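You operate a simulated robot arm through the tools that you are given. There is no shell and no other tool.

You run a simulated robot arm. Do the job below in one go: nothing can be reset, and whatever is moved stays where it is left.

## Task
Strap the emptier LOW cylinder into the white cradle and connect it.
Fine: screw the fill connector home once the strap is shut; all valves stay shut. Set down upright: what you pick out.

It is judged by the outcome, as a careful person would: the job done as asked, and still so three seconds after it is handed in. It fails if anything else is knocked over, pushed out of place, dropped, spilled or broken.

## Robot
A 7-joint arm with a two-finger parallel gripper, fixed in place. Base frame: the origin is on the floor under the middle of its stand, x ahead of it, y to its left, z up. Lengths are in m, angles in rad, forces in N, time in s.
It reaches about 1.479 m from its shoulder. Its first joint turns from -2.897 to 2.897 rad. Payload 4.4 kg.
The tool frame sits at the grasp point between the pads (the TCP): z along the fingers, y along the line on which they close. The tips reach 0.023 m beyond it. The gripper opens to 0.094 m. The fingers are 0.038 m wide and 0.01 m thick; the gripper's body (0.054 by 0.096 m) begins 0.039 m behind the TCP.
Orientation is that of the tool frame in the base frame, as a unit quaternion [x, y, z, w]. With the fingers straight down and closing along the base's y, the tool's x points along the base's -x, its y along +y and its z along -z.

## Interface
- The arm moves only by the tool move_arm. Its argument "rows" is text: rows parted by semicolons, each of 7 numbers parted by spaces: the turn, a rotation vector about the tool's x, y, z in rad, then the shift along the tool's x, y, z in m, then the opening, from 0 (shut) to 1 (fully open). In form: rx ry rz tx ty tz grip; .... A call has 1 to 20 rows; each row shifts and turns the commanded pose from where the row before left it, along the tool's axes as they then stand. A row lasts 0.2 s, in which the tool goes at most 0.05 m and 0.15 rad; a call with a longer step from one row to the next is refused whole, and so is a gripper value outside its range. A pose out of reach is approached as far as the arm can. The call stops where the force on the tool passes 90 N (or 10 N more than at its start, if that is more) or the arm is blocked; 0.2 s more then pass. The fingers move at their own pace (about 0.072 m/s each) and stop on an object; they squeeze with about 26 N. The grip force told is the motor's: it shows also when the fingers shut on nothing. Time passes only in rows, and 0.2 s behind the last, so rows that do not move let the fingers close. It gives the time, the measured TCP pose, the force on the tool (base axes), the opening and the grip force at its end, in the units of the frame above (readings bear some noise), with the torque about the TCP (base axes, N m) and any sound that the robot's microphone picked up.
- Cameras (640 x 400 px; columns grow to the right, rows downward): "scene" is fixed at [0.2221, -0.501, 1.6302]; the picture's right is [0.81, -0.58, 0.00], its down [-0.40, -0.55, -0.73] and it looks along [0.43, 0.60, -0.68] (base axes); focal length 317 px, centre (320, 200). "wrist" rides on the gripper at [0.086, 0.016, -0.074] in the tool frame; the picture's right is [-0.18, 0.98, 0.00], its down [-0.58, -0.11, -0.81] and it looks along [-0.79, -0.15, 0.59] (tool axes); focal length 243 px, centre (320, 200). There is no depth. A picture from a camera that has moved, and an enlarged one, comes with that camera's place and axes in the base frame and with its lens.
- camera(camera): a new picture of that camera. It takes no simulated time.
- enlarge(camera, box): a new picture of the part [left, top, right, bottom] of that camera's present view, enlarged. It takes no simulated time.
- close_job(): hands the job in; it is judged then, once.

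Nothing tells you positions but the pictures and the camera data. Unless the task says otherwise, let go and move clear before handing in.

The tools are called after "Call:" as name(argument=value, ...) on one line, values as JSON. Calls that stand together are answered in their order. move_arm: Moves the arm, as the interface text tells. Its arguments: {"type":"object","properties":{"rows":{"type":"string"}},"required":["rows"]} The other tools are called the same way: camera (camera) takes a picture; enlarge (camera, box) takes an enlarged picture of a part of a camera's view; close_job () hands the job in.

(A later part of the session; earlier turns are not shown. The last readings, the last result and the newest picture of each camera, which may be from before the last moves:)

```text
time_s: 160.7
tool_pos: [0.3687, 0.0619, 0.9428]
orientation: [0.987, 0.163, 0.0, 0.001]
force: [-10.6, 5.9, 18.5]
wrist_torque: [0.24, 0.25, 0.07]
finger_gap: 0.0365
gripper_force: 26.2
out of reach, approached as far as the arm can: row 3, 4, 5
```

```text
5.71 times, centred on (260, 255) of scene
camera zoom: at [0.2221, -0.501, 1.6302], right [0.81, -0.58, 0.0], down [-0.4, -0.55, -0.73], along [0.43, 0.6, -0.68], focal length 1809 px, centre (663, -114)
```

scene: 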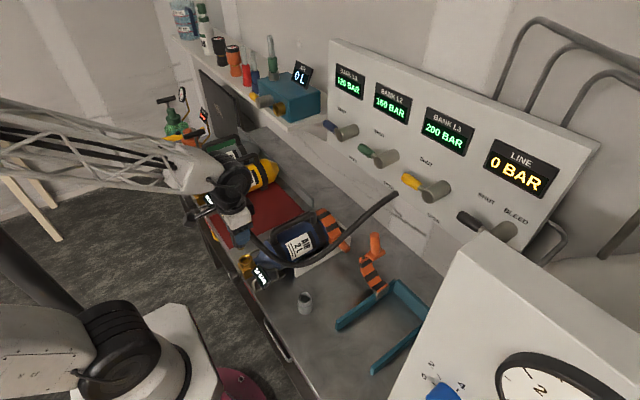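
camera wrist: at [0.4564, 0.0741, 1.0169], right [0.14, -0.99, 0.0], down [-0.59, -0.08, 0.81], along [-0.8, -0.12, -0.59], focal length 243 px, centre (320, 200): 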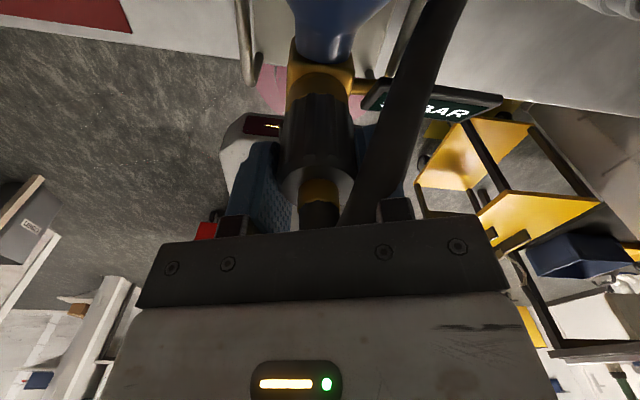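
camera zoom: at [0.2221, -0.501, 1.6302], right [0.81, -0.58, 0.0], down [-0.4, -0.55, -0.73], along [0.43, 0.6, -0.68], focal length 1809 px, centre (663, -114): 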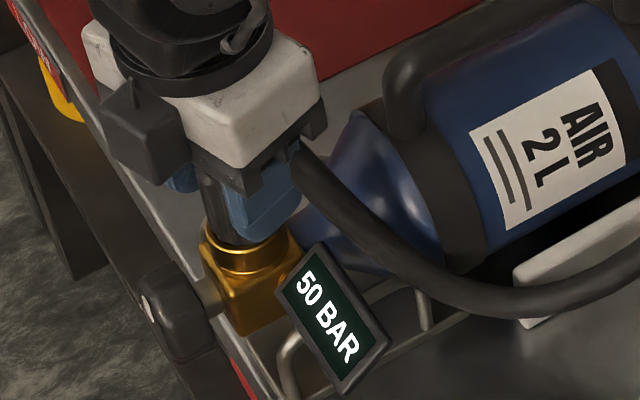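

Joint 7 has reached its limit at +161° of roll, with the connector 5 mm deeper. I'll look at how the hose runs around the fingers before re-gripping.

Call:
enlarge(camera="wrist", box=[220, 30, 460, 240])

Call:
enlarge(camera="scene", box=[235, 225, 285, 270])

Call:
camera(camera="scene")

```text
1.90 times, centred on (340, 135) of wrist
camera zoom: at [0.4564, 0.0741, 1.0169], right [0.14, -0.99, 0.0], down [-0.59, -0.08, 0.81], along [-0.8, -0.12, -0.59], focal length 462 px, centre (282, 324)
```

zoom: 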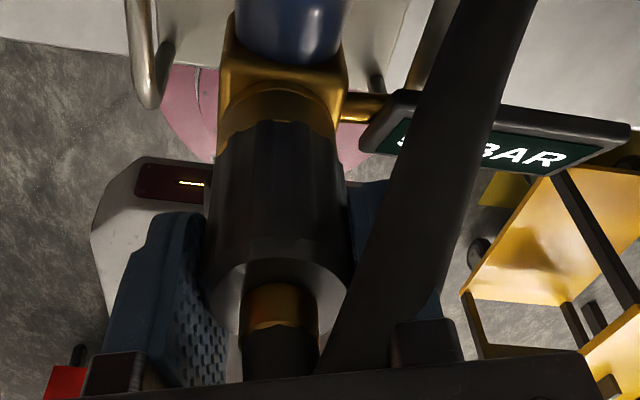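

```text
8.89 times, centred on (260, 248) of scene
camera zoom: at [0.2221, -0.501, 1.6302], right [0.81, -0.58, 0.0], down [-0.4, -0.55, -0.73], along [0.43, 0.6, -0.68], focal length 2815 px, centre (853, -222)
```

zoom: 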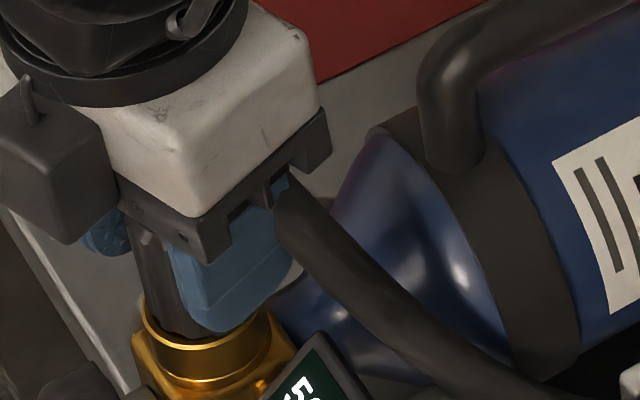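

```text
taken
```

scene: 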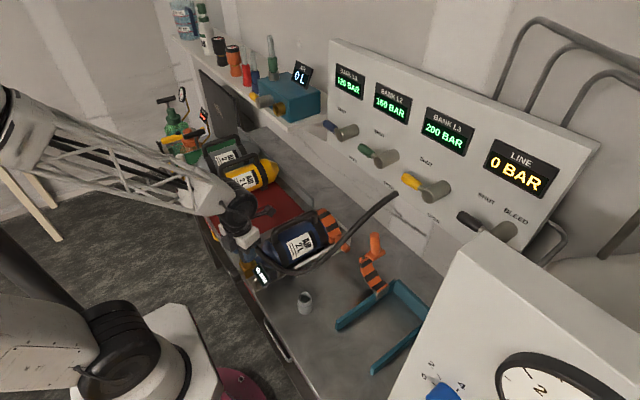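

The hose runs clear of the fingers. I'll open just enough to free the nut, wind the wrist back most of a turn, and re-grip.

Call:
move_arm(rows="0 0 0 0 0 0 0.6; 0 0 0 0 0 0 0.6; 0 0 -0.15 0 0 0 0.6; 0 0 -0.15 0 0 0 0.6; 0 0 -0.15 0 0 0 0.6; 0 0 -0.15 0 0 0 0.6; 0 0 -0.15 0 0 0 0.6; 0 0 -0.15 0 0 0 0.6; 0 0 -0.15 0 0 0 0.6; 0 0 -0.15 0 0 0 0.6; 0 0 0 0 0 0 0.6")

Call:
camera(camera="wrist")

```text
time_s: 163.1
tool_pos: [0.3683, 0.0629, 0.944]
orientation: [0.722, 0.692, -0.001, 0.002]
force: [0.0, 0.7, -0.3]
wrist_torque: [-0.02, -0.01, 0.01]
finger_gap: 0.0566
gripper_force: 0.1
```

```text
taken
camera wrist: at [0.3888, 0.1476, 1.0162], right [0.97, -0.23, 0.0], down [-0.13, -0.57, 0.81], along [-0.18, -0.79, -0.59], focal length 243 px, centre (320, 200)
```

wrist: 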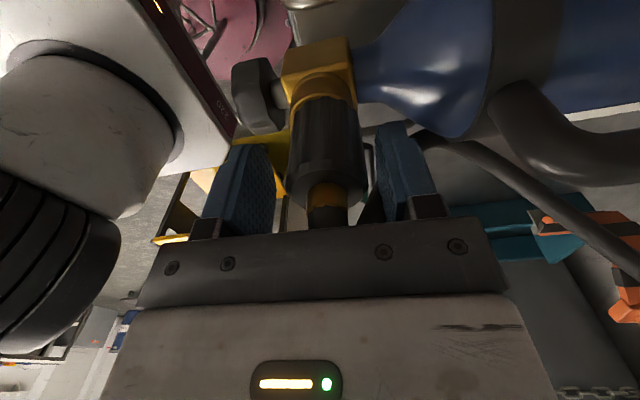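

Call:
move_arm(rows="0 0 -0.15 0 0 0 0.6; 0 0 -0.15 0 0 0 0.6; 0 0 -0.15 0 0 0 0.6; 0 0 -0.15 0 0 0 0.6; 0 0 -0.15 0 0 0 0.6; 0 0 -0.15 0 0 0 0.6; 0 0 -0.15 0 0 0 0.6; 0 0 -0.15 0 0 0 0.6; 0 0 -0.15 0 0 0 0.6; 0 0 -0.15 0 0 0 0.6; 0 0 -0.15 0 0 0 0.6; 0 0 -0.15 0 0 0 0.6; 0 0 -0.15 0 0 0 0.6; 0 0 -0.15 0 0 0 0.6; 0 0 0 0 0 0 0.6")

Call:
camera(camera="wrist")

```text
time_s: 166.3
tool_pos: [0.3689, 0.061, 0.943]
orientation: [-0.242, 0.97, -0.002, 0.0]
force: [0.1, 0.0, -0.5]
wrist_torque: [0.01, 0.0, 0.03]
finger_gap: 0.0563
gripper_force: 0.1
```

```text
taken
camera wrist: at [0.2851, 0.0356, 1.0164], right [-0.3, 0.95, 0.0], down [0.56, 0.18, 0.81], along [0.77, 0.24, -0.59], focal length 243 px, centre (320, 200)
```

wrist: 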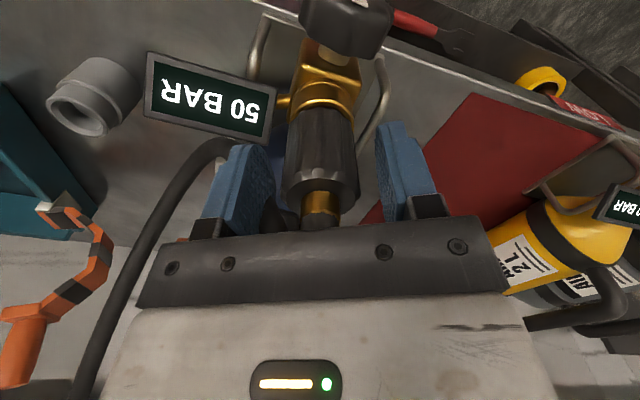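

Call:
move_arm(rows="0 0 -0.15 0 0 0 0.6; 0 0 -0.15 0 0 0 0.6; 0 0 -0.15 0 0 0 0.6; 0 0 -0.15 0 0 0 0.6; 0 0 -0.15 0 0 0 0.6; 0 0 -0.15 0 0 0 0.6; 0 0 -0.15 0 0 0 0.6; 0 0 -0.15 0 0 0 0.6; 0 0 -0.15 0 0 0 0.6; 0 0 -0.15 0 0 0 0.6; 0 0 -0.15 0 0 0 0.6; 0 0 -0.15 0 0 0 0.6; 0 0 -0.15 0 0 0 0.6; 0 0 0 0 0 0 0.6")

Call:
camera(camera="wrist")

Call:
enlarge(camera="scene", box=[220, 215, 300, 285])

```text
time_s: 169.3
tool_pos: [0.369, 0.0626, 0.9443]
orientation: [0.938, -0.346, 0.001, 0.001]
force: [0.4, 0.2, 0.5]
wrist_torque: [0.0, -0.01, -0.01]
finger_gap: 0.0563
gripper_force: 0.1
```

```text
taken
camera wrist: at [0.4244, -0.0065, 1.0168], right [-0.78, -0.63, 0.0], down [-0.37, 0.46, 0.8], along [-0.51, 0.62, -0.59], focal length 243 px, centre (320, 200)
```

wrist: 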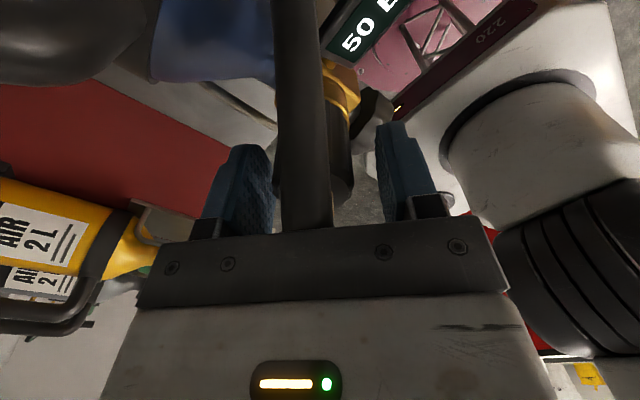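

```text
5.71 times, centred on (260, 250) of scene
camera zoom: at [0.2221, -0.501, 1.6302], right [0.81, -0.58, 0.0], down [-0.4, -0.55, -0.73], along [0.43, 0.6, -0.68], focal length 1809 px, centre (663, -86)
```

zoom: 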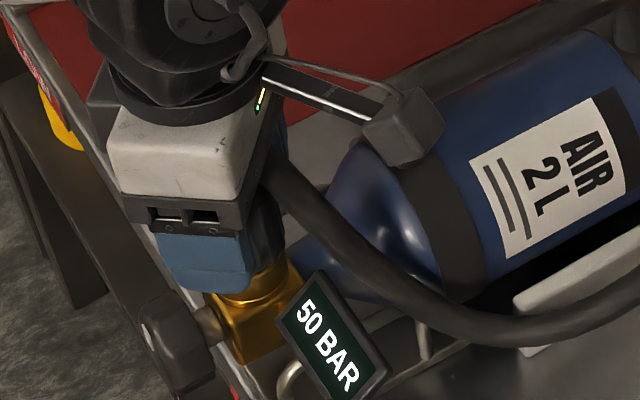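

Wound back to -140° of roll without disturbing the connector. I'll re-grip the nut and keep tightening.

Call:
move_arm(rows="0 0 0 0 0 0 0; 0 0 0 0 0 0 0; 0 0 0 0 0 0 0; 0 0 0 0 0 0 0; 0 0 0.13 0 0 0.0001 0; 0 0 0.13 0 0 0.0001 0; 0 0 0.13 0 0 0.0001 0; 0 0 0.13 0 0 0.0001 0; 0 0 0.13 0 0 0.0001 0; 0 0 0 0 0 0 0")

Call:
move_arm(rows="0 0 0.13 0 0 0.0001 0; 0 0 0.13 0 0 0.0001 0; 0 0 0.13 0 0 0.0001 0; 0 0 0.13 0 0 0.0001 0; 0 0 0.13 0 0 0.0001 0; 0 0 0.13 0 0 0.0001 0; 0 0 0.13 0 0 0.0001 0; 0 0 0 0 0 0 0")

Call:
camera(camera="wrist")

```text
time_s: 171.5
tool_pos: [0.3695, 0.061, 0.9428]
orientation: [0.778, -0.628, 0.002, 0.001]
force: [8.2, 7.5, 18.2]
wrist_torque: [0.43, -0.14, 0.0]
finger_gap: 0.0364
gripper_force: 26.4
```

```text
time_s: 173.3
tool_pos: [0.3682, 0.062, 0.9419]
orientation: [-0.423, 0.906, -0.002, -0.001]
force: [1.4, -3.5, 21.7]
wrist_torque: [-0.23, 0.21, -0.01]
finger_gap: 0.0364
gripper_force: 26.1
```

```text
taken
camera wrist: at [0.3008, 0.006, 1.0155], right [-0.63, 0.77, 0.0], down [0.46, 0.38, 0.81], along [0.62, 0.51, -0.59], focal length 243 px, centre (320, 200)
```

wrist: 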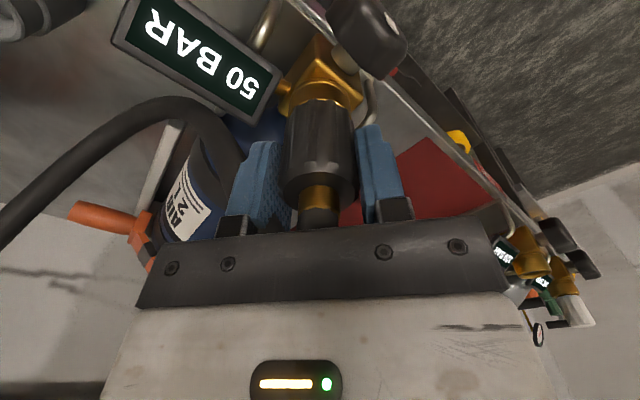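

Call:
move_arm(rows="0 0 0.13 0 0 0 0; 0 0 0.13 0 0 0 0; 0 0 0.13 0 0 0 0; 0 0 0.13 0 0 0 0; 0 0 0.13 0 0 0 0; 0 0 0.13 0 0 0 0; 0 0 0.13 0 0 0 0; 0 0 0 0 0 0 0")

Call:
move_arm(rows="0 0 0.13 0 0 0 0; 0 0 0.13 0 0 0 0; 0 0 0.13 0 0 0 0; 0 0 0.13 0 0 0 0; 0 0 0.13 0 0 0 0; 0 0 0.13 0 0 0 0; 0 0 0.13 0 0 0 0; 0 0 0 0 0 0 0")

Call:
enlarge(camera="wrist", box=[250, 40, 390, 220])

```text
time_s: 175.1
tool_pos: [0.3679, 0.0622, 0.9419]
orientation: [0.019, 1.0, -0.002, 0.0]
force: [-4.0, -1.3, 10.2]
wrist_torque: [0.1, 0.31, 0.06]
finger_gap: 0.0362
gripper_force: 25.9
```

```text
time_s: 176.9
tool_pos: [0.3683, 0.0616, 0.9421]
orientation: [0.457, 0.89, -0.002, 0.002]
force: [-2.0, -1.1, 4.7]
wrist_torque: [0.05, 0.14, 0.01]
finger_gap: 0.0367
gripper_force: 26.1
```

```text
2.22 times, centred on (320, 130) of wrist
camera zoom: at [0.3319, 0.1413, 1.015], right [0.91, 0.42, 0.0], down [0.25, -0.53, 0.81], along [0.34, -0.73, -0.59], focal length 539 px, centre (320, 356)
```

zoom: 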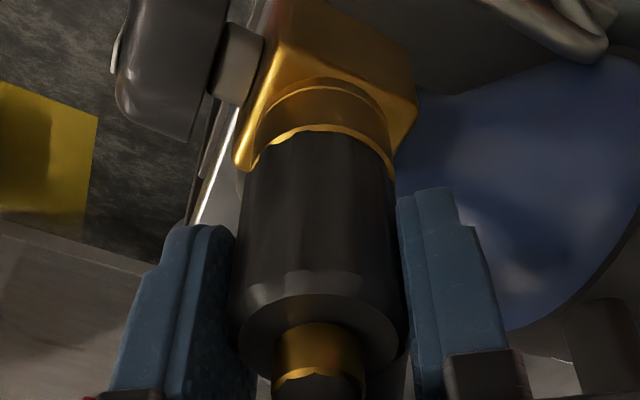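

The upward force is falling as I turn without feeding, so the thread is drawing in at about 2–3 mm per turn. I'll continue to the end of this stroke.

Call:
move_arm(rows="0 0 0.13 0 0 0.00006 0; 0 0 0.13 0 0 0.00006 0; 0 0 0.13 0 0 0.00006 0; 0 0 0.13 0 0 0.00006 0; 0 0 0.13 0 0 0.00006 0; 0 0 0.13 0 0 0.00006 0; 0 0 0.13 0 0 0.00006 0; 0 0 0 0 0 0 0")

Call:
move_arm(rows="0 0 0.13 0 0 0.00006 0; 0 0 0.13 0 0 0.00006 0; 0 0 0.13 0 0 0.00006 0; 0 0 0.13 0 0 0.00006 0; 0 0 0.13 0 0 0.00006 0; 0 0 0.13 0 0 0.00006 0; 0 0 0 0 0 0 0")

Call:
enlarge(camera="scene", box=[235, 235, 275, 270])

```text
time_s: 178.7
tool_pos: [0.3681, 0.0617, 0.9417]
orientation: [0.802, 0.598, 0.0, 0.002]
force: [-2.8, -0.2, 22.9]
wrist_torque: [0.22, 0.15, -0.05]
finger_gap: 0.036
gripper_force: 26.6
```

```text
time_s: 180.3
tool_pos: [0.3682, 0.0615, 0.9407]
orientation: [0.969, 0.248, 0.001, 0.002]
force: [1.6, 5.2, 18.9]
wrist_torque: [0.25, -0.14, -0.11]
finger_gap: 0.0364
gripper_force: 25.7
```

```text
11.43 times, centred on (255, 252) of scene
camera zoom: at [0.2221, -0.501, 1.6302], right [0.81, -0.58, 0.0], down [-0.4, -0.55, -0.73], along [0.43, 0.6, -0.68], focal length 3619 px, centre (1063, -400)
```

zoom: 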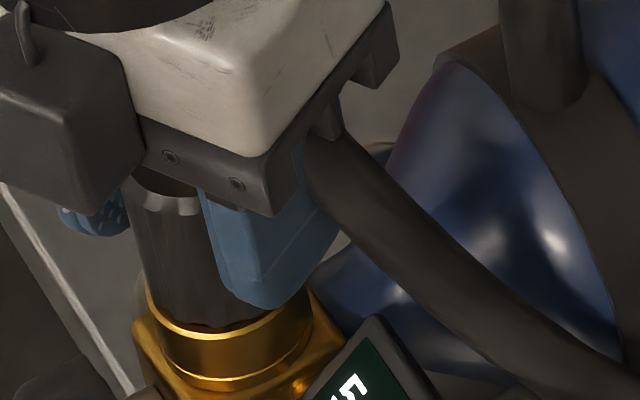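

1.25 turns so far and turning is still easy. I'll wind back for another stroke.

Call:
move_arm(rows="0 0 0 0 0 0 0.6; 0 0 0 0 0 0 0.6; 0 0 -0.15 0 0 0 0.6; 0 0 -0.15 0 0 0 0.6; 0 0 -0.15 0 0 0 0.6; 0 0 -0.15 0 0 0 0.6; 0 0 -0.15 0 0 0 0.6; 0 0 -0.15 0 0 0 0.6; 0 0 -0.15 0 0 0 0.6; 0 0 -0.15 0 0 0 0.6; 0 0 -0.15 0 0 0 0.6; 0 0 -0.15 0 0 0 0.6; 0 0 -0.15 0 0 0 0.6; 0 0 -0.15 0 0 0 0.6; 0 0 -0.15 0 0 0 0.6; 0 0 -0.15 0 0 0 0.6; 0 0 -0.15 0 0 0 0.6; 0 0 -0.15 0 0 0 0.6; 0 0 -0.15 0 0 0 0.6; 0 0 0 0 0 0 0.6")

Call:
enlarge(camera="wrist", box=[250, 40, 390, 220])

```text
time_s: 184.5
tool_pos: [0.3694, 0.0615, 0.9404]
orientation: [0.044, 0.999, -0.002, 0.001]
force: [0.0, -0.3, 1.0]
wrist_torque: [-0.01, -0.02, 0.01]
finger_gap: 0.0564
gripper_force: 0.0
```

```text
2.22 times, centred on (320, 130) of wrist
camera zoom: at [0.2844, 0.0854, 1.0137], right [0.27, 0.96, 0.0], down [0.57, -0.16, 0.81], along [0.78, -0.22, -0.59], focal length 539 px, centre (320, 356)
```

zoom: 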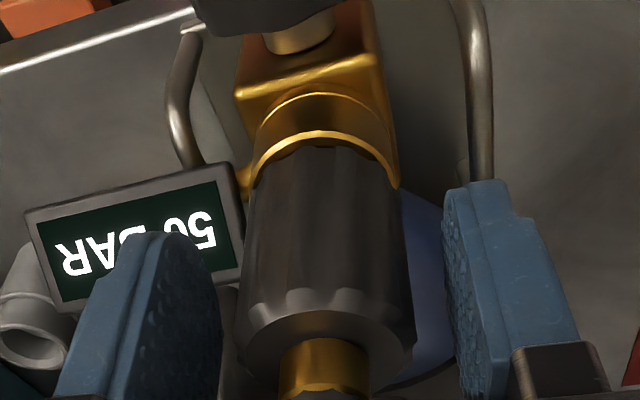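

Call:
move_arm(rows="0 0 -0.15 0 0 0 0.6; 0 0 -0.15 0 0 0 0.6; 0 0 -0.15 0 0 0 0.6; 0 0 -0.15 0 0 0 0.6; 0 0 -0.15 0 0 0 0.6; 0 0 -0.15 0 0 0 0.6; 0 0 -0.15 0 0 0 0.6; 0 0 -0.15 0 0 0 0.6; 0 0 -0.15 0 0 0 0.6; 0 0 -0.15 0 0 0 0.6; 0 0 -0.15 0 0 0 0.6; 0 0 -0.15 0 0 0 0.6; 0 0 -0.15 0 0 0 0.6; 0 0 -0.15 0 0 0 0.6; 0 0 -0.15 0 0 0 0.6; 0 0 -0.15 0 0 0 0.6; 0 0 -0.15 0 0 0 0.6; 0 0 0 0 0 0 0; 0 0 0 0 0 0 0; 0 0 0 0 0 0 0")

Call:
move_arm(rows="0 0 0.13 0 0 0.00006 0; 0 0 0.13 0 0 0.00006 0; 0 0 0.13 0 0 0.00006 0; 0 0 0.13 0 0 0.00006 0; 0 0 0.13 0 0 0.00006 0; 0 0 0.13 0 0 0.00006 0; 0 0 0.13 0 0 0.00006 0; 0 0 0 0 0 0 0")

Call:
move_arm(rows="0 0 0.13 0 0 0.00006 0; 0 0 0.13 0 0 0.00006 0; 0 0 0.13 0 0 0.00006 0; 0 0 0.13 0 0 0.00006 0; 0 0 0.13 0 0 0.00006 0; 0 0 0.13 0 0 0.00006 0; 0 0 0.13 0 0 0.00006 0; 0 0 0 0 0 0 0")

```text
time_s: 188.7
tool_pos: [0.3692, 0.0619, 0.9402]
orientation: [0.943, -0.334, 0.002, 0.001]
force: [-0.6, -1.2, 4.2]
wrist_torque: [-0.04, -0.03, 0.0]
finger_gap: 0.0371
gripper_force: 25.7
```

```text
time_s: 190.5
tool_pos: [0.3686, 0.0619, 0.9392]
orientation: [-0.699, 0.715, -0.002, -0.001]
force: [2.6, -3.9, 23.7]
wrist_torque: [-0.13, 0.29, 0.01]
finger_gap: 0.037
gripper_force: 26.0
```

```text
time_s: 192.3
tool_pos: [0.3687, 0.062, 0.9391]
orientation: [-0.314, 0.95, -0.002, 0.0]
force: [2.6, -1.3, 6.6]
wrist_torque: [0.04, 0.02, -0.01]
finger_gap: 0.037
gripper_force: 25.9
```

Call:
move_arm(rows="0 0 0.13 0 0 0.00008 0; 0 0 0.13 0 0 0.00008 0; 0 0 0.13 0 0 0.00008 0; 0 0 0.13 0 0 0.00008 0; 0 0 0.13 0 0 0.00008 0; 0 0 0.13 0 0 0.00008 0; 0 0 0.13 0 0 0.00008 0; 0 0 0.13 0 0 0.00008 0; 0 0 0 0 0 0 0")

Call:
move_arm(rows="0 0 0.13 0 0 0.00008 0; 0 0 0.13 0 0 0.00008 0; 0 0 0.13 0 0 0.00008 0; 0 0 0.13 0 0 0.00008 0; 0 0 0.13 0 0 0.00008 0; 0 0 0.13 0 0 0.00008 0; 0 0 0.13 0 0 0.00008 0; 0 0 0.13 0 0 0.00008 0; 0 0 0 0 0 0 0")

Call:
move_arm(rows="0 0 0.13 0 0 0.00006 0; 0 0 0.13 0 0 0.00006 0; 0 0 0.13 0 0 0.00006 0; 0 0 0.13 0 0 0.00006 0; 0 0 0.13 0 0 0.00006 0; 0 0 0.13 0 0 0.00006 0; 0 0 0.13 0 0 0.00006 0; 0 0 0.13 0 0 0.00006 0; 0 0 0 0 0 0 0")

Call:
enlarge(camera="scene", box=[235, 235, 275, 270])

```text
time_s: 194.3
tool_pos: [0.3677, 0.0615, 0.9383]
orientation: [0.199, 0.98, -0.002, 0.0]
force: [-0.5, -5.2, 3.0]
wrist_torque: [-0.1, 0.1, 0.03]
finger_gap: 0.0369
gripper_force: 26.2
```

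```text
time_s: 196.3
tool_pos: [0.3699, 0.0616, 0.9377]
orientation: [0.66, 0.751, -0.001, 0.001]
force: [1.2, -2.2, 9.1]
wrist_torque: [-0.08, 0.08, 0.01]
finger_gap: 0.0368
gripper_force: 25.4
```

```text
time_s: 198.3
tool_pos: [0.3686, 0.0618, 0.9376]
orientation: [0.946, 0.323, -0.001, 0.002]
force: [1.2, -2.5, 11.4]
wrist_torque: [-0.07, 0.14, 0.01]
finger_gap: 0.0368
gripper_force: 25.7
```

```text
11.43 times, centred on (255, 252) of scene
camera zoom: at [0.2221, -0.501, 1.6302], right [0.81, -0.58, 0.0], down [-0.4, -0.55, -0.73], along [0.43, 0.6, -0.68], focal length 3619 px, centre (1063, -400)
```

zoom: 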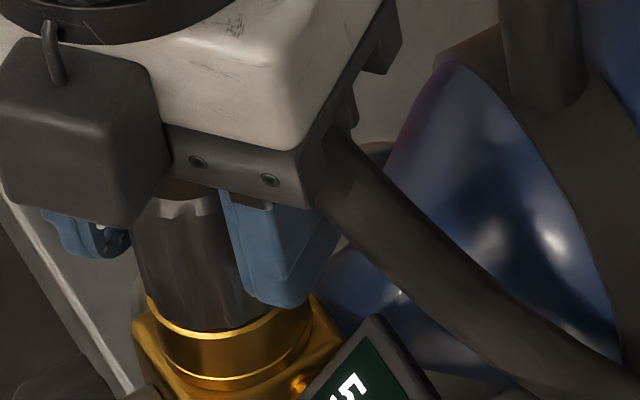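

Call:
enlarge(camera="wrist", box=[250, 40, 390, 220])

Call:
enlarge(camera="scene", box=[240, 248, 266, 268])

```text
2.22 times, centred on (320, 130) of wrist
camera zoom: at [0.4474, 0.1017, 1.0101], right [0.46, -0.89, 0.0], down [-0.53, -0.27, 0.81], along [-0.72, -0.37, -0.59], focal length 539 px, centre (320, 356)
```

zoom: 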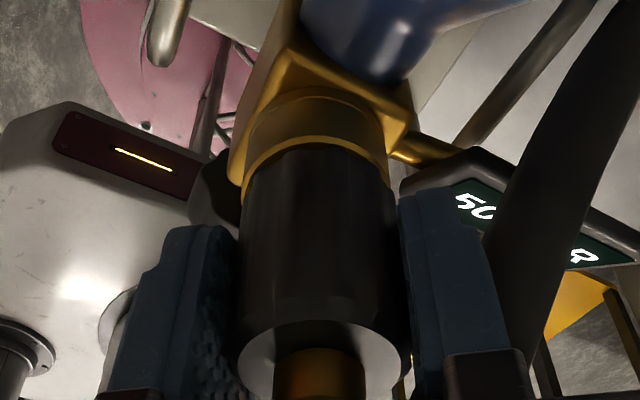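

```text
16.00 times, centred on (253, 258) of scene
camera zoom: at [0.2221, -0.501, 1.6302], right [0.81, -0.58, 0.0], down [-0.4, -0.55, -0.73], along [0.43, 0.6, -0.68], focal length 5066 px, centre (1392, -728)
```

zoom: 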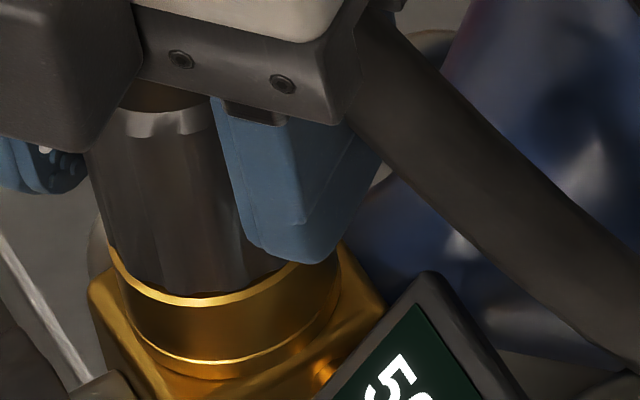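

The nut's lower face is now flush on the outlet ring, and the fingers have crept down it under my feed. A gentle upward pull will tell me whether the thread is really engaged.

Call:
move_arm(rows="0 0 0 0 0 -0.001 0; 0 0 0 0 0 -0.001 0; 0 0 0 0 0 0 0")

Call:
move_arm(rows="0 0 0 0 0 -0.001 0; 0 0 0 0 0 0 0")

Call:
enlarge(camera="scene", box=[240, 248, 266, 268])

```text
time_s: 199.1
tool_pos: [0.3678, 0.0625, 0.938]
orientation: [0.946, 0.324, 0.001, 0.001]
force: [0.4, 0.5, -1.2]
wrist_torque: [0.04, 0.02, 0.0]
finger_gap: 0.037
gripper_force: 26.3
```

```text
time_s: 199.7
tool_pos: [0.3687, 0.0616, 0.9399]
orientation: [0.946, 0.325, -0.001, 0.002]
force: [-0.4, 0.1, -1.2]
wrist_torque: [-0.01, 0.02, 0.0]
finger_gap: 0.0369
gripper_force: 26.0
```

```text
16.00 times, centred on (253, 258) of scene
camera zoom: at [0.2221, -0.501, 1.6302], right [0.81, -0.58, 0.0], down [-0.4, -0.55, -0.73], along [0.43, 0.6, -0.68], focal length 5066 px, centre (1392, -728)
```

zoom: 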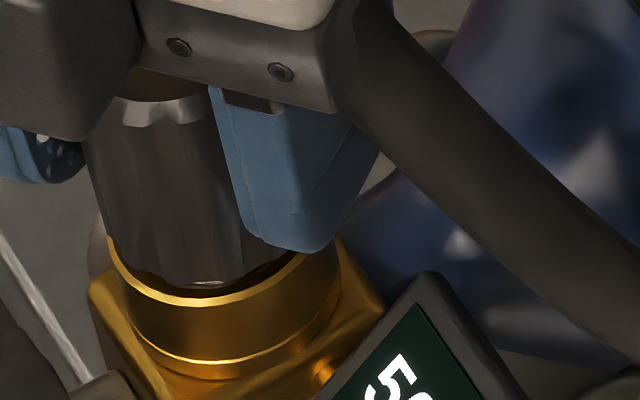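

It lifts freely, so the thread hasn't caught. I'll lift it out a little further to look at the thread and the bore.

Call:
move_arm(rows="0 0 0 0 0 -0.003 0; 0 0 0 0 0 -0.003 0; 0 0 0 0 0 -0.003 0; 0 0 0 0 0 0 0")

Call:
enlarge(camera="scene", box=[240, 245, 266, 265])

Call:
move_arm(rows="0 0 0 0 0 -0.004 0; 0 0 0 0 0 -0.004 0; 0 0 0 0 0 -0.004 0; 0 0 0 0 0 -0.004 0; 0 0 0 0 0 0 0")

Call:
enlarge(camera="scene", box=[238, 238, 268, 262])

Call:
enlarge(camera="wrist", box=[270, 40, 370, 130])

```text
time_s: 200.7
tool_pos: [0.3689, 0.0625, 0.9491]
orientation: [0.946, 0.325, 0.0, 0.002]
force: [0.0, -0.1, -1.7]
wrist_torque: [-0.01, -0.02, -0.02]
finger_gap: 0.037
gripper_force: 25.9
```

```text
16.00 times, centred on (253, 255) of scene
camera zoom: at [0.2221, -0.501, 1.6302], right [0.81, -0.58, 0.0], down [-0.4, -0.55, -0.73], along [0.43, 0.6, -0.68], focal length 5066 px, centre (1392, -680)
```

zoom: 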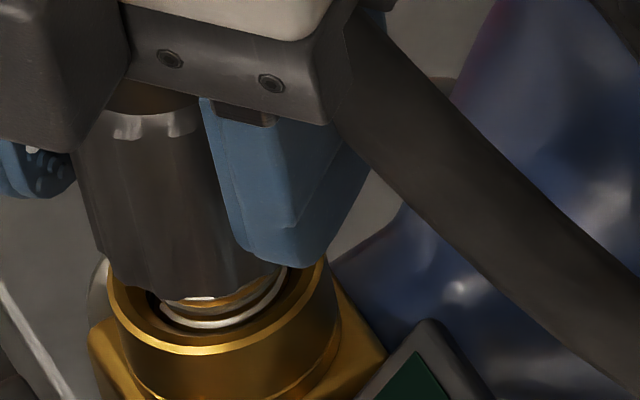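

```text
time_s: 201.9
tool_pos: [0.3679, 0.0604, 0.9635]
orientation: [0.946, 0.325, 0.0, 0.001]
force: [-0.2, 0.8, -1.9]
wrist_torque: [-0.01, 0.03, -0.01]
finger_gap: 0.0369
gripper_force: 25.6
```

```text
16.00 times, centred on (253, 250) of scene
camera zoom: at [0.2221, -0.501, 1.6302], right [0.81, -0.58, 0.0], down [-0.4, -0.55, -0.73], along [0.43, 0.6, -0.68], focal length 5066 px, centre (1392, -600)
```

zoom: 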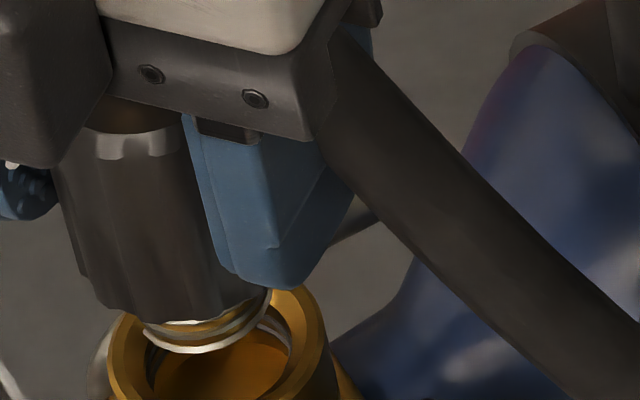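

```text
4.44 times, centred on (320, 85) of wrist
camera zoom: at [0.4473, 0.1021, 1.038], right [0.46, -0.89, 0.0], down [-0.53, -0.27, 0.81], along [-0.72, -0.37, -0.59], focal length 1078 px, centre (320, 711)
```

zoom: 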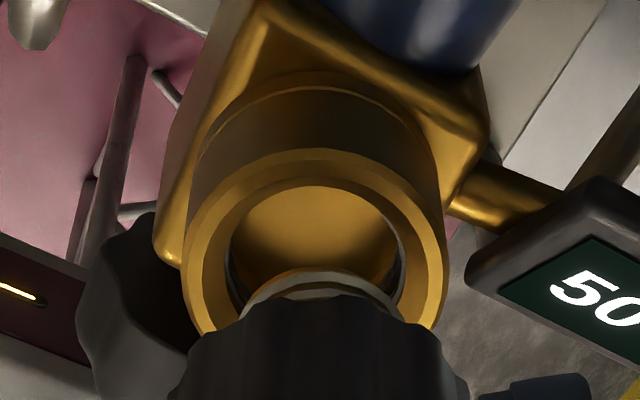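

The thread pulled straight out, so the turns never engaged it, probably because of off-axis rubbing and pressing too hard. I'll wind back to zero roll while holding the connector clear and re-measure alignment carefully.

Call:
move_arm(rows="0 0 -0.146 0 0 0 0; 0 0 -0.146 0 0 0 0; 0 0 -0.146 0 0 0 0; 0 0 -0.146 0 0 0 0; 0 0 -0.146 0 0 0 0; 0 0 -0.146 0 0 0 0; 0 0 -0.146 0 0 0 0; 0 0 -0.146 0 0 0 0; 0 0 -0.146 0 0 0 0; 0 0 -0.146 0 0 0 0; 0 0 -0.146 0 0 0 0; 0 0 -0.146 0 0 0 0; 0 0 -0.146 0 0 0 0; 0 0 -0.146 0 0 0 0; 0 0 -0.146 0 0 0 0; 0 0 -0.146 0 0 0 0; 0 0 -0.146 0 0 0 0; 0 0 0 0 0 0 0")

Call:
enlarge(camera="wrist", box=[280, 50, 360, 120])

Call:
enlarge(camera="scene", box=[238, 238, 268, 262])

Call:
camera(camera="wrist")

```text
time_s: 205.7
tool_pos: [0.3673, 0.061, 0.9652]
orientation: [-0.003, 1.0, -0.001, 0.0]
force: [0.1, 0.1, -1.9]
wrist_torque: [0.01, 0.03, 0.03]
finger_gap: 0.0366
gripper_force: 26.1
```

```text
5.71 times, centred on (320, 85) of wrist
camera zoom: at [0.2825, 0.0774, 1.038], right [0.18, 0.98, 0.0], down [0.58, -0.1, 0.81], along [0.79, -0.15, -0.59], focal length 1386 px, centre (320, 857)
```

zoom: 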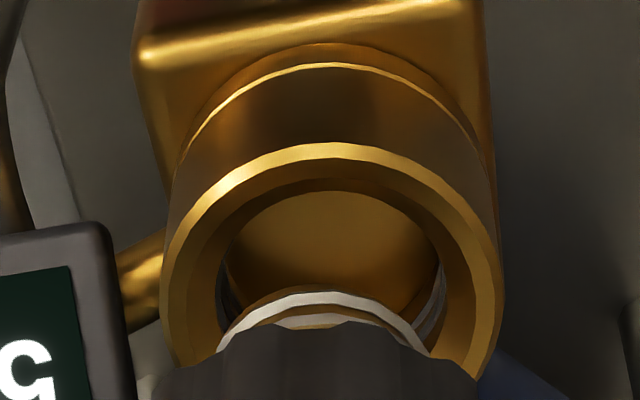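

```text
16.00 times, centred on (253, 250) of scene
camera zoom: at [0.2221, -0.501, 1.6302], right [0.81, -0.58, 0.0], down [-0.4, -0.55, -0.73], along [0.43, 0.6, -0.68], focal length 5066 px, centre (1392, -600)
```

zoom: 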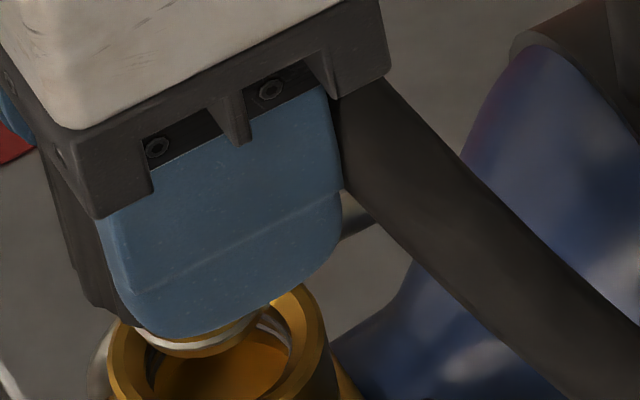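

```text
taken
camera wrist: at [0.2825, 0.0774, 1.038], right [0.18, 0.98, 0.0], down [0.58, -0.1, 0.81], along [0.79, -0.15, -0.59], focal length 243 px, centre (320, 200)
```

wrist: 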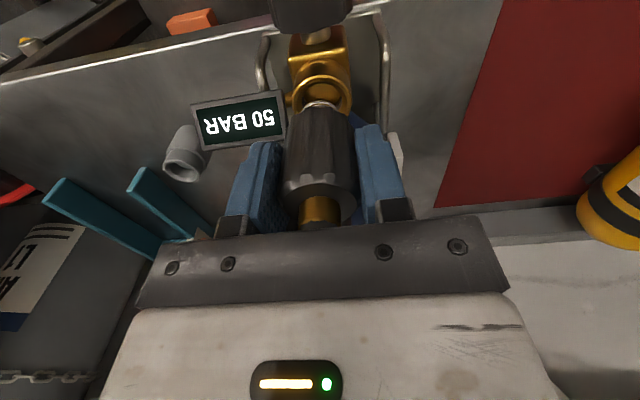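

The thread is about 1.2 mm to -y and 1.3 mm to +x of the bore axis. I'll correct both and lower to a light touch only.

Call:
move_arm(rows="0 0 0 0.0013 0.0012 0.004 0; 0 0 0 0 0 0.004 0; 0 0 0 0 0 0.004 0; 0 0 0 0 0 0.004 0; 0 0 0 0 0 0.004 0; 0 0 0 0 0 0 0")

Call:
enlarge(camera="wrist", box=[280, 60, 360, 130])

Call:
move_arm(rows="0 0 0 0 0 0.002 0; 0 0 0 0 0 0.002 0; 0 0 0 0 0 0 0")

```text
time_s: 207.1
tool_pos: [0.3675, 0.0634, 0.9447]
orientation: [-0.002, 1.0, -0.002, 0.001]
force: [-1.0, -0.1, -1.5]
wrist_torque: [0.01, 0.0, -0.01]
finger_gap: 0.0367
gripper_force: 25.6
```

```text
5.71 times, centred on (320, 95) of wrist
camera zoom: at [0.2817, 0.0792, 1.018], right [0.18, 0.98, 0.0], down [0.58, -0.1, 0.81], along [0.79, -0.15, -0.59], focal length 1386 px, centre (320, 800)
```

zoom: 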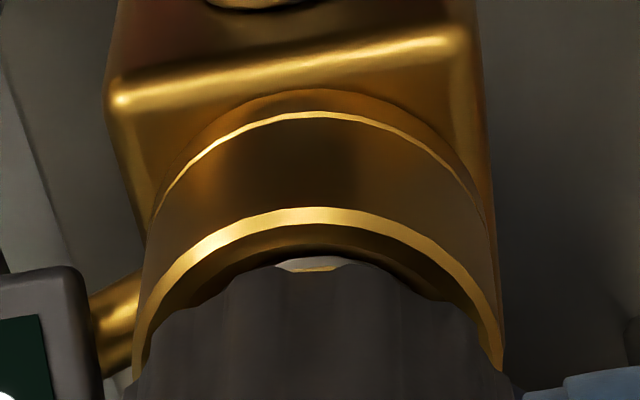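

```text
time_s: 207.9
tool_pos: [0.3675, 0.0637, 0.9411]
orientation: [-0.002, 1.0, -0.002, 0.002]
force: [7.0, -5.7, 11.4]
wrist_torque: [-0.05, -0.19, -0.04]
finger_gap: 0.0365
gripper_force: 26.2
```

Contact came at a different height this time, which suggests real thread phase. I'll turn clockwise with no extra feed and watch the force.

Call:
move_arm(rows="0 0 0.1 0 0 0 0; 0 0 0.1 0 0 0 0; 0 0 0.1 0 0 0 0; 0 0 0.1 0 0 0 0; 0 0 0 0 0 0 0")

Call:
move_arm(rows="0 0 0.1 0 0 0 0; 0 0 0.1 0 0 0 0; 0 0 0.1 0 0 0 0; 0 0 0.1 0 0 0 0; 0 0 0 0 0 0 0")

Call:
move_arm(rows="0 0 0.1 0 0 0 0; 0 0 0.1 0 0 0 0; 0 0 0.1 0 0 0 0; 0 0 0.1 0 0 0 0; 0 0 0 0 0 0 0")

```text
time_s: 209.1
tool_pos: [0.3675, 0.0631, 0.9408]
orientation: [0.197, 0.98, -0.003, 0.001]
force: [11.8, 1.2, 11.3]
wrist_torque: [0.09, -0.14, -0.02]
finger_gap: 0.0364
gripper_force: 25.9
```

```text
time_s: 210.3
tool_pos: [0.3667, 0.0628, 0.9403]
orientation: [0.388, 0.922, -0.001, 0.002]
force: [4.0, 7.4, 12.3]
wrist_torque: [0.32, 0.06, 0.01]
finger_gap: 0.0364
gripper_force: 25.8
```

```text
time_s: 211.5
tool_pos: [0.3669, 0.0618, 0.9406]
orientation: [0.564, 0.826, -0.001, 0.002]
force: [-0.7, 5.5, 7.0]
wrist_torque: [0.21, 0.08, -0.03]
finger_gap: 0.0367
gripper_force: 25.5
```

Call:
move_arm(rows="0 0 0 0 0 -0.001 0; 0 0 0 0 0 -0.001 0; 0 0 0 0 0 -0.001 0; 0 0 0 0 0 0 0")

Call:
camera(camera="wrist")

Call:
enlarge(camera="scene", box=[238, 243, 268, 267])

```text
time_s: 212.5
tool_pos: [0.3655, 0.0619, 0.9435]
orientation: [0.563, 0.827, -0.001, 0.001]
force: [3.0, -0.2, -10.1]
wrist_torque: [-0.11, 0.03, 0.0]
finger_gap: 0.0365
gripper_force: 26.7
```

```text
taken
camera wrist: at [0.3511, 0.1493, 1.0165], right [0.98, 0.19, 0.0], down [0.11, -0.58, 0.81], along [0.15, -0.79, -0.59], focal length 243 px, centre (320, 200)
```

wrist: 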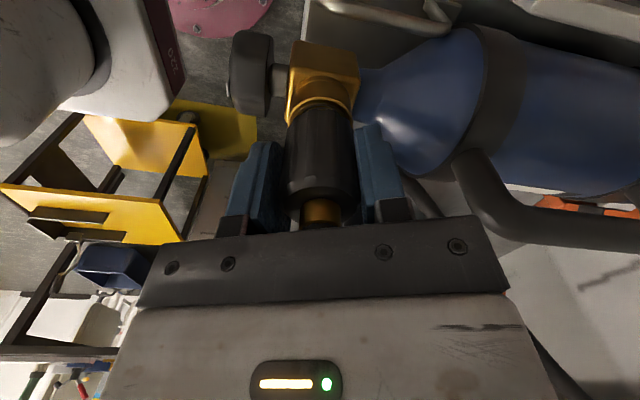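

```text
16.00 times, centred on (253, 255) of scene
camera zoom: at [0.2221, -0.501, 1.6302], right [0.81, -0.58, 0.0], down [-0.4, -0.55, -0.73], along [0.43, 0.6, -0.68], focal length 5066 px, centre (1392, -680)
```

zoom: 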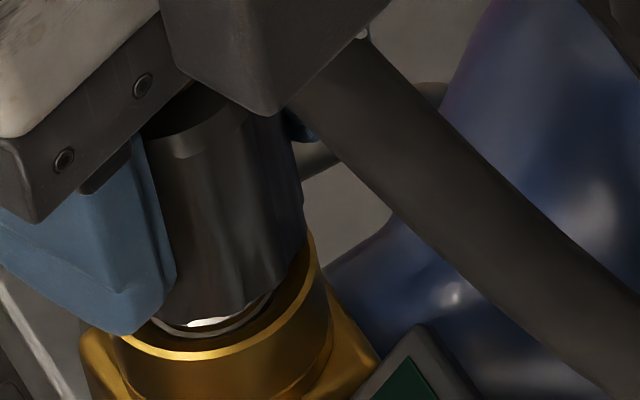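

There is now about 10 N of resistance to lifting, so the thread has caught. I'll relax to neutral and turn clockwise in small steps, feeding down to keep the axial force near zero.

Call:
move_arm(rows="0 0 0 0 0 0.001 0; 0 0 0 0 0 0.001 0; 0 0 0 0 0 0 0")

Call:
move_arm(rows="0 0 0.1 0 0 0 0; 0 0 0.1 0 0 0 0; 0 0 0.1 0 0 0 0; 0 0 0.1 0 0 0 0; 0 0 0.1 0 0 0 0; 0 0 0 0 0 0 0")

Call:
move_arm(rows="0 0 0.1 0 0 0 0; 0 0 0.1 0 0 0 0; 0 0 0.1 0 0 0 0; 0 0 0.1 0 0 0 0; 0 0 0.1 0 0 0 0; 0 0 0 0 0 0 0")

```text
time_s: 213.3
tool_pos: [0.3662, 0.0629, 0.9414]
orientation: [0.563, 0.826, -0.001, 0.002]
force: [-5.7, 0.9, -1.8]
wrist_torque: [0.08, 0.16, -0.02]
finger_gap: 0.0364
gripper_force: 26.0
```

```text
time_s: 214.7
tool_pos: [0.3661, 0.0634, 0.942]
orientation: [0.751, 0.66, -0.001, 0.002]
force: [7.7, 1.0, -1.3]
wrist_torque: [-0.05, -0.06, 0.02]
finger_gap: 0.0365
gripper_force: 25.6
```

```text
time_s: 216.1
tool_pos: [0.3664, 0.0628, 0.9419]
orientation: [0.891, 0.455, -0.001, 0.004]
force: [3.5, -4.0, -1.6]
wrist_torque: [-0.11, 0.25, 0.01]
finger_gap: 0.0362
gripper_force: 25.7
```

Call:
move_arm(rows="0 0 0 0 0 -0.001 0; 0 0 0 0 0 0 0")

Call:
move_arm(rows="0 0 0 0 0 -0.001 0; 0 0 0 0 0 0 0")

Call:
move_arm(rows="0 0 0 0 0 -0.001 0; 0 0 0 0 0 0 0")

Call:
enlarge(camera="scene", box=[238, 243, 268, 267])

```text
time_s: 216.7
tool_pos: [0.3669, 0.0617, 0.9421]
orientation: [0.891, 0.455, -0.001, 0.002]
force: [2.1, -0.4, -10.9]
wrist_torque: [0.14, 0.14, 0.01]
finger_gap: 0.0365
gripper_force: 26.6
```

```text
time_s: 217.3
tool_pos: [0.3672, 0.0637, 0.9431]
orientation: [0.89, 0.455, -0.001, 0.003]
force: [2.3, -0.3, -13.5]
wrist_torque: [-0.14, 0.61, -0.01]
finger_gap: 0.0363
gripper_force: 25.7
```

```text
time_s: 217.9
tool_pos: [0.367, 0.0627, 0.9444]
orientation: [0.89, 0.455, -0.001, 0.002]
force: [3.3, -0.2, -14.1]
wrist_torque: [-0.02, 0.66, 0.01]
finger_gap: 0.0363
gripper_force: 25.9
```

```text
16.00 times, centred on (253, 255) of scene
camera zoom: at [0.2221, -0.501, 1.6302], right [0.81, -0.58, 0.0], down [-0.4, -0.55, -0.73], along [0.43, 0.6, -0.68], focal length 5066 px, centre (1392, -680)
```

zoom: 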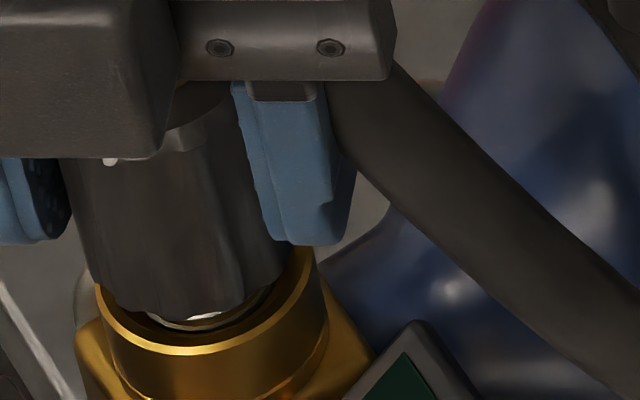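

The thread is holding the nut against pull. I'll settle back to a light push and keep turning clockwise through the rest of this stroke.

Call:
move_arm(rows="0 0 0 0 0 0.0015 0; 0 0 0 0 0 0.0015 0; 0 0 0.12 0 0 0.0002 0; 0 0 0.12 0 0 0.0002 0; 0 0 0.12 0 0 0.0002 0; 0 0 0.12 0 0 0.0002 0; 0 0 0.1 0 0 0.0002 0; 0 0 0 0 0 0 0")

Call:
enlarge(camera="scene", box=[238, 243, 268, 267])

```text
time_s: 219.7
tool_pos: [0.3671, 0.0638, 0.9397]
orientation: [0.984, 0.18, 0.0, 0.003]
force: [-7.1, 0.3, 0.2]
wrist_torque: [0.09, 0.51, 0.01]
finger_gap: 0.0364
gripper_force: 25.8
```

```text
16.00 times, centred on (253, 255) of scene
camera zoom: at [0.2221, -0.501, 1.6302], right [0.81, -0.58, 0.0], down [-0.4, -0.55, -0.73], along [0.43, 0.6, -0.68], focal length 5066 px, centre (1392, -680)
```

zoom: 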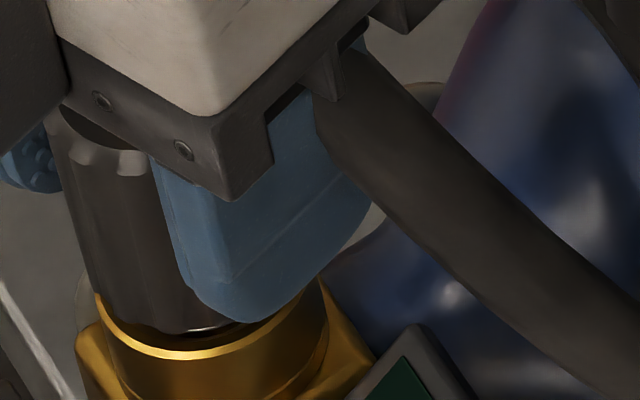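

The nut has moved visibly deeper. I'll wind back and re-grip for the next stroke.

Call:
move_arm(rows="0 0 0 0 0 0 0.6; 0 0 0 0 0 0 0.6; 0 0 -0.15 0 0 0 0.6; 0 0 -0.15 0 0 0 0.6; 0 0 -0.15 0 0 0 0.6; 0 0 -0.15 0 0 0 0.6; 0 0 -0.15 0 0 0 0.6; 0 0 -0.15 0 0 0 0.6; 0 0 -0.15 0 0 0 0.6; 0 0 -0.15 0 0 0 0.6; 0 0 -0.15 0 0 0 0.6; 0 0 -0.15 0 0 0 0.6; 0 0 -0.15 0 0 0 0.6; 0 0 -0.15 0 0 0 0.6; 0 0 -0.15 0 0 0 0.6; 0 0 -0.15 0 0 0 0.6; 0 0 -0.15 0 0 0 0.6; 0 0 -0.15 0 0 0 0.6; 0 0 -0.15 0 0 0 0.6; 0 0 0 0 0 0 0.6")

Call:
camera(camera="wrist")

Call:
enlarge(camera="wrist", box=[250, 50, 390, 220])

Call:
enlarge(camera="scene", box=[238, 243, 268, 267])

```text
time_s: 223.9
tool_pos: [0.3674, 0.0625, 0.9404]
orientation: [0.113, 0.994, -0.002, 0.001]
force: [-0.1, -0.3, 1.0]
wrist_torque: [-0.01, 0.03, -0.03]
finger_gap: 0.0564
gripper_force: 0.2
```

```text
taken
camera wrist: at [0.2871, 0.0981, 1.014], right [0.4, 0.92, 0.0], down [0.54, -0.23, 0.81], along [0.74, -0.33, -0.59], focal length 243 px, centre (320, 200)
```

wrist: 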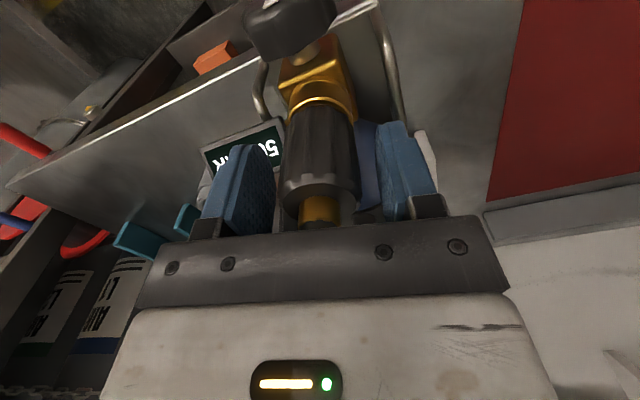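

```text
2.35 times, centred on (320, 135) of wrist
camera zoom: at [0.2871, 0.0981, 1.014], right [0.4, 0.92, 0.0], down [0.54, -0.23, 0.81], along [0.74, -0.33, -0.59], focal length 571 px, centre (320, 353)
```

zoom: 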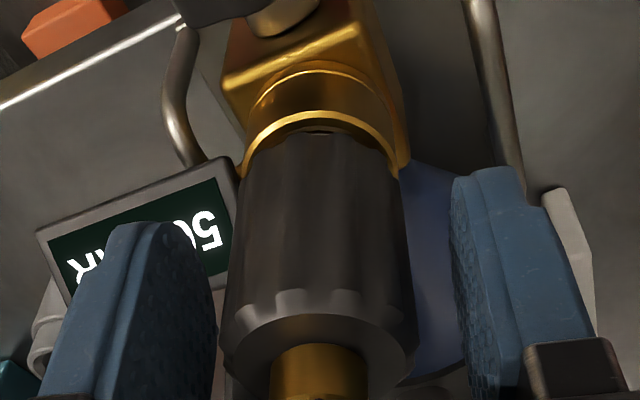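

```text
16.00 times, centred on (253, 255) of scene
camera zoom: at [0.2221, -0.501, 1.6302], right [0.81, -0.58, 0.0], down [-0.4, -0.55, -0.73], along [0.43, 0.6, -0.68], focal length 5066 px, centre (1392, -680)
```

zoom: 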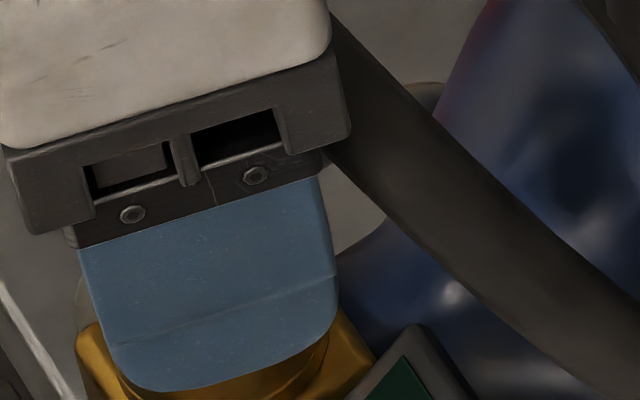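

Call:
move_arm(rows="0 0 -0.15 0 0 0 0.6; 0 0 -0.15 0 0 0 0.6; 0 0 -0.15 0 0 0 0.6; 0 0 -0.15 0 0 0 0.6; 0 0 -0.15 0 0 0 0.6; 0 0 -0.15 0 0 0 0.6; 0 0 -0.15 0 0 0 0.6; 0 0 -0.15 0 0 0 0.6; 0 0 -0.15 0 0 0 0.6; 0 0 -0.15 0 0 0 0.6; 0 0 -0.15 0 0 0 0.6; 0 0 -0.15 0 0 0 0.6; 0 0 -0.15 0 0 0 0.6; 0 0 -0.15 0 0 0 0.6; 0 0 -0.15 0 0 0 0.6; 0 0 -0.15 0 0 0 0.6; 0 0 -0.15 0 0 0 0.6; 0 0 0 0 0 0 0; 0 0 0 0 0 0 0; 0 0 0 0 0 0 0")

Call:
move_arm(rows="0 0 0 0 0 0 0; 0 0 0.12 0 0 0 0; 0 0 0.12 0 0 0 0; 0 0 0.12 0 0 0 0; 0 0 0.12 0 0 0 0; 0 0 0.12 0 0 0 0; 0 0 0 0 0 0 0")

Call:
move_arm(rows="0 0 0.12 0 0 0 0; 0 0 0.12 0 0 0 0; 0 0 0.12 0 0 0 0; 0 0 0.12 0 0 0 0; 0 0 0.12 0 0 0 0; 0 0 0.12 0 0 0 0; 0 0 0.12 0 0 0 0; 0 0 0 0 0 0 0")

```text
time_s: 228.1
tool_pos: [0.3662, 0.0624, 0.9411]
orientation: [0.917, -0.4, 0.002, 0.002]
force: [-6.4, -0.9, 1.7]
wrist_torque: [0.27, -0.17, 0.0]
finger_gap: 0.0371
gripper_force: 26.0
```

```text
time_s: 229.7
tool_pos: [0.3666, 0.0633, 0.9406]
orientation: [0.757, -0.653, 0.001, 0.002]
force: [-6.1, 1.5, 0.8]
wrist_torque: [0.06, 0.4, 0.04]
finger_gap: 0.037
gripper_force: 26.2
```

```text
time_s: 231.5
tool_pos: [0.3671, 0.0631, 0.9409]
orientation: [-0.425, 0.905, -0.003, -0.001]
force: [-6.4, 1.0, 0.1]
wrist_torque: [0.19, 0.53, -0.01]
finger_gap: 0.0373
gripper_force: 26.2
```

Call:
move_arm(rows="0 0 0.12 0 0 0.0001 0; 0 0 0.12 0 0 0.0001 0; 0 0 0.12 0 0 0.0001 0; 0 0 0.12 0 0 0.0001 0; 0 0 0.12 0 0 0.0001 0; 0 0 0.12 0 0 0.0001 0; 0 0 0.12 0 0 0.0001 0; 0 0 0 0 0 0 0")

Call:
enlarge(camera="wrist", box=[250, 50, 390, 220])

Call:
enlarge(camera="scene", box=[238, 243, 268, 267])

```text
time_s: 233.3
tool_pos: [0.3673, 0.0633, 0.9386]
orientation: [-0.018, 1.0, -0.002, 0.001]
force: [-1.4, -1.2, -0.1]
wrist_torque: [0.39, 0.26, 0.03]
finger_gap: 0.037
gripper_force: 26.1
```

```text
2.35 times, centred on (320, 135) of wrist
camera zoom: at [0.2808, 0.076, 1.0132], right [0.15, 0.99, 0.0], down [0.58, -0.08, 0.81], along [0.8, -0.12, -0.59], focal length 571 px, centre (320, 353)
```

zoom: 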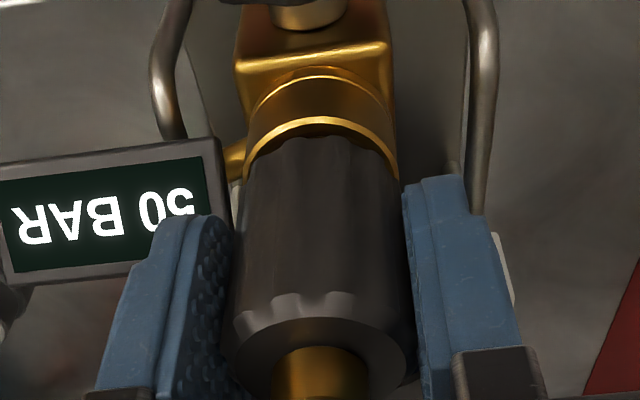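

```text
16.00 times, centred on (253, 255) of scene
camera zoom: at [0.2221, -0.501, 1.6302], right [0.81, -0.58, 0.0], down [-0.4, -0.55, -0.73], along [0.43, 0.6, -0.68], focal length 5066 px, centre (1392, -680)
```

zoom: 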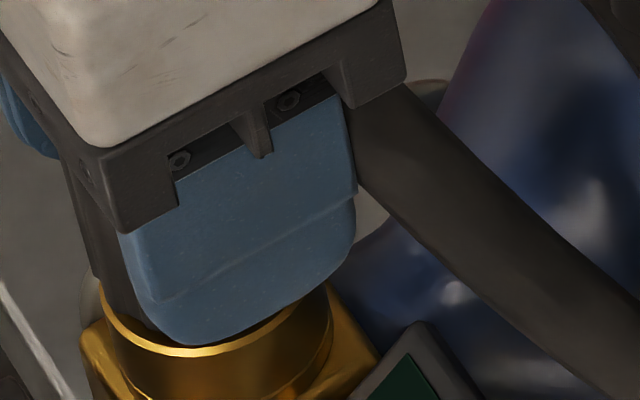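

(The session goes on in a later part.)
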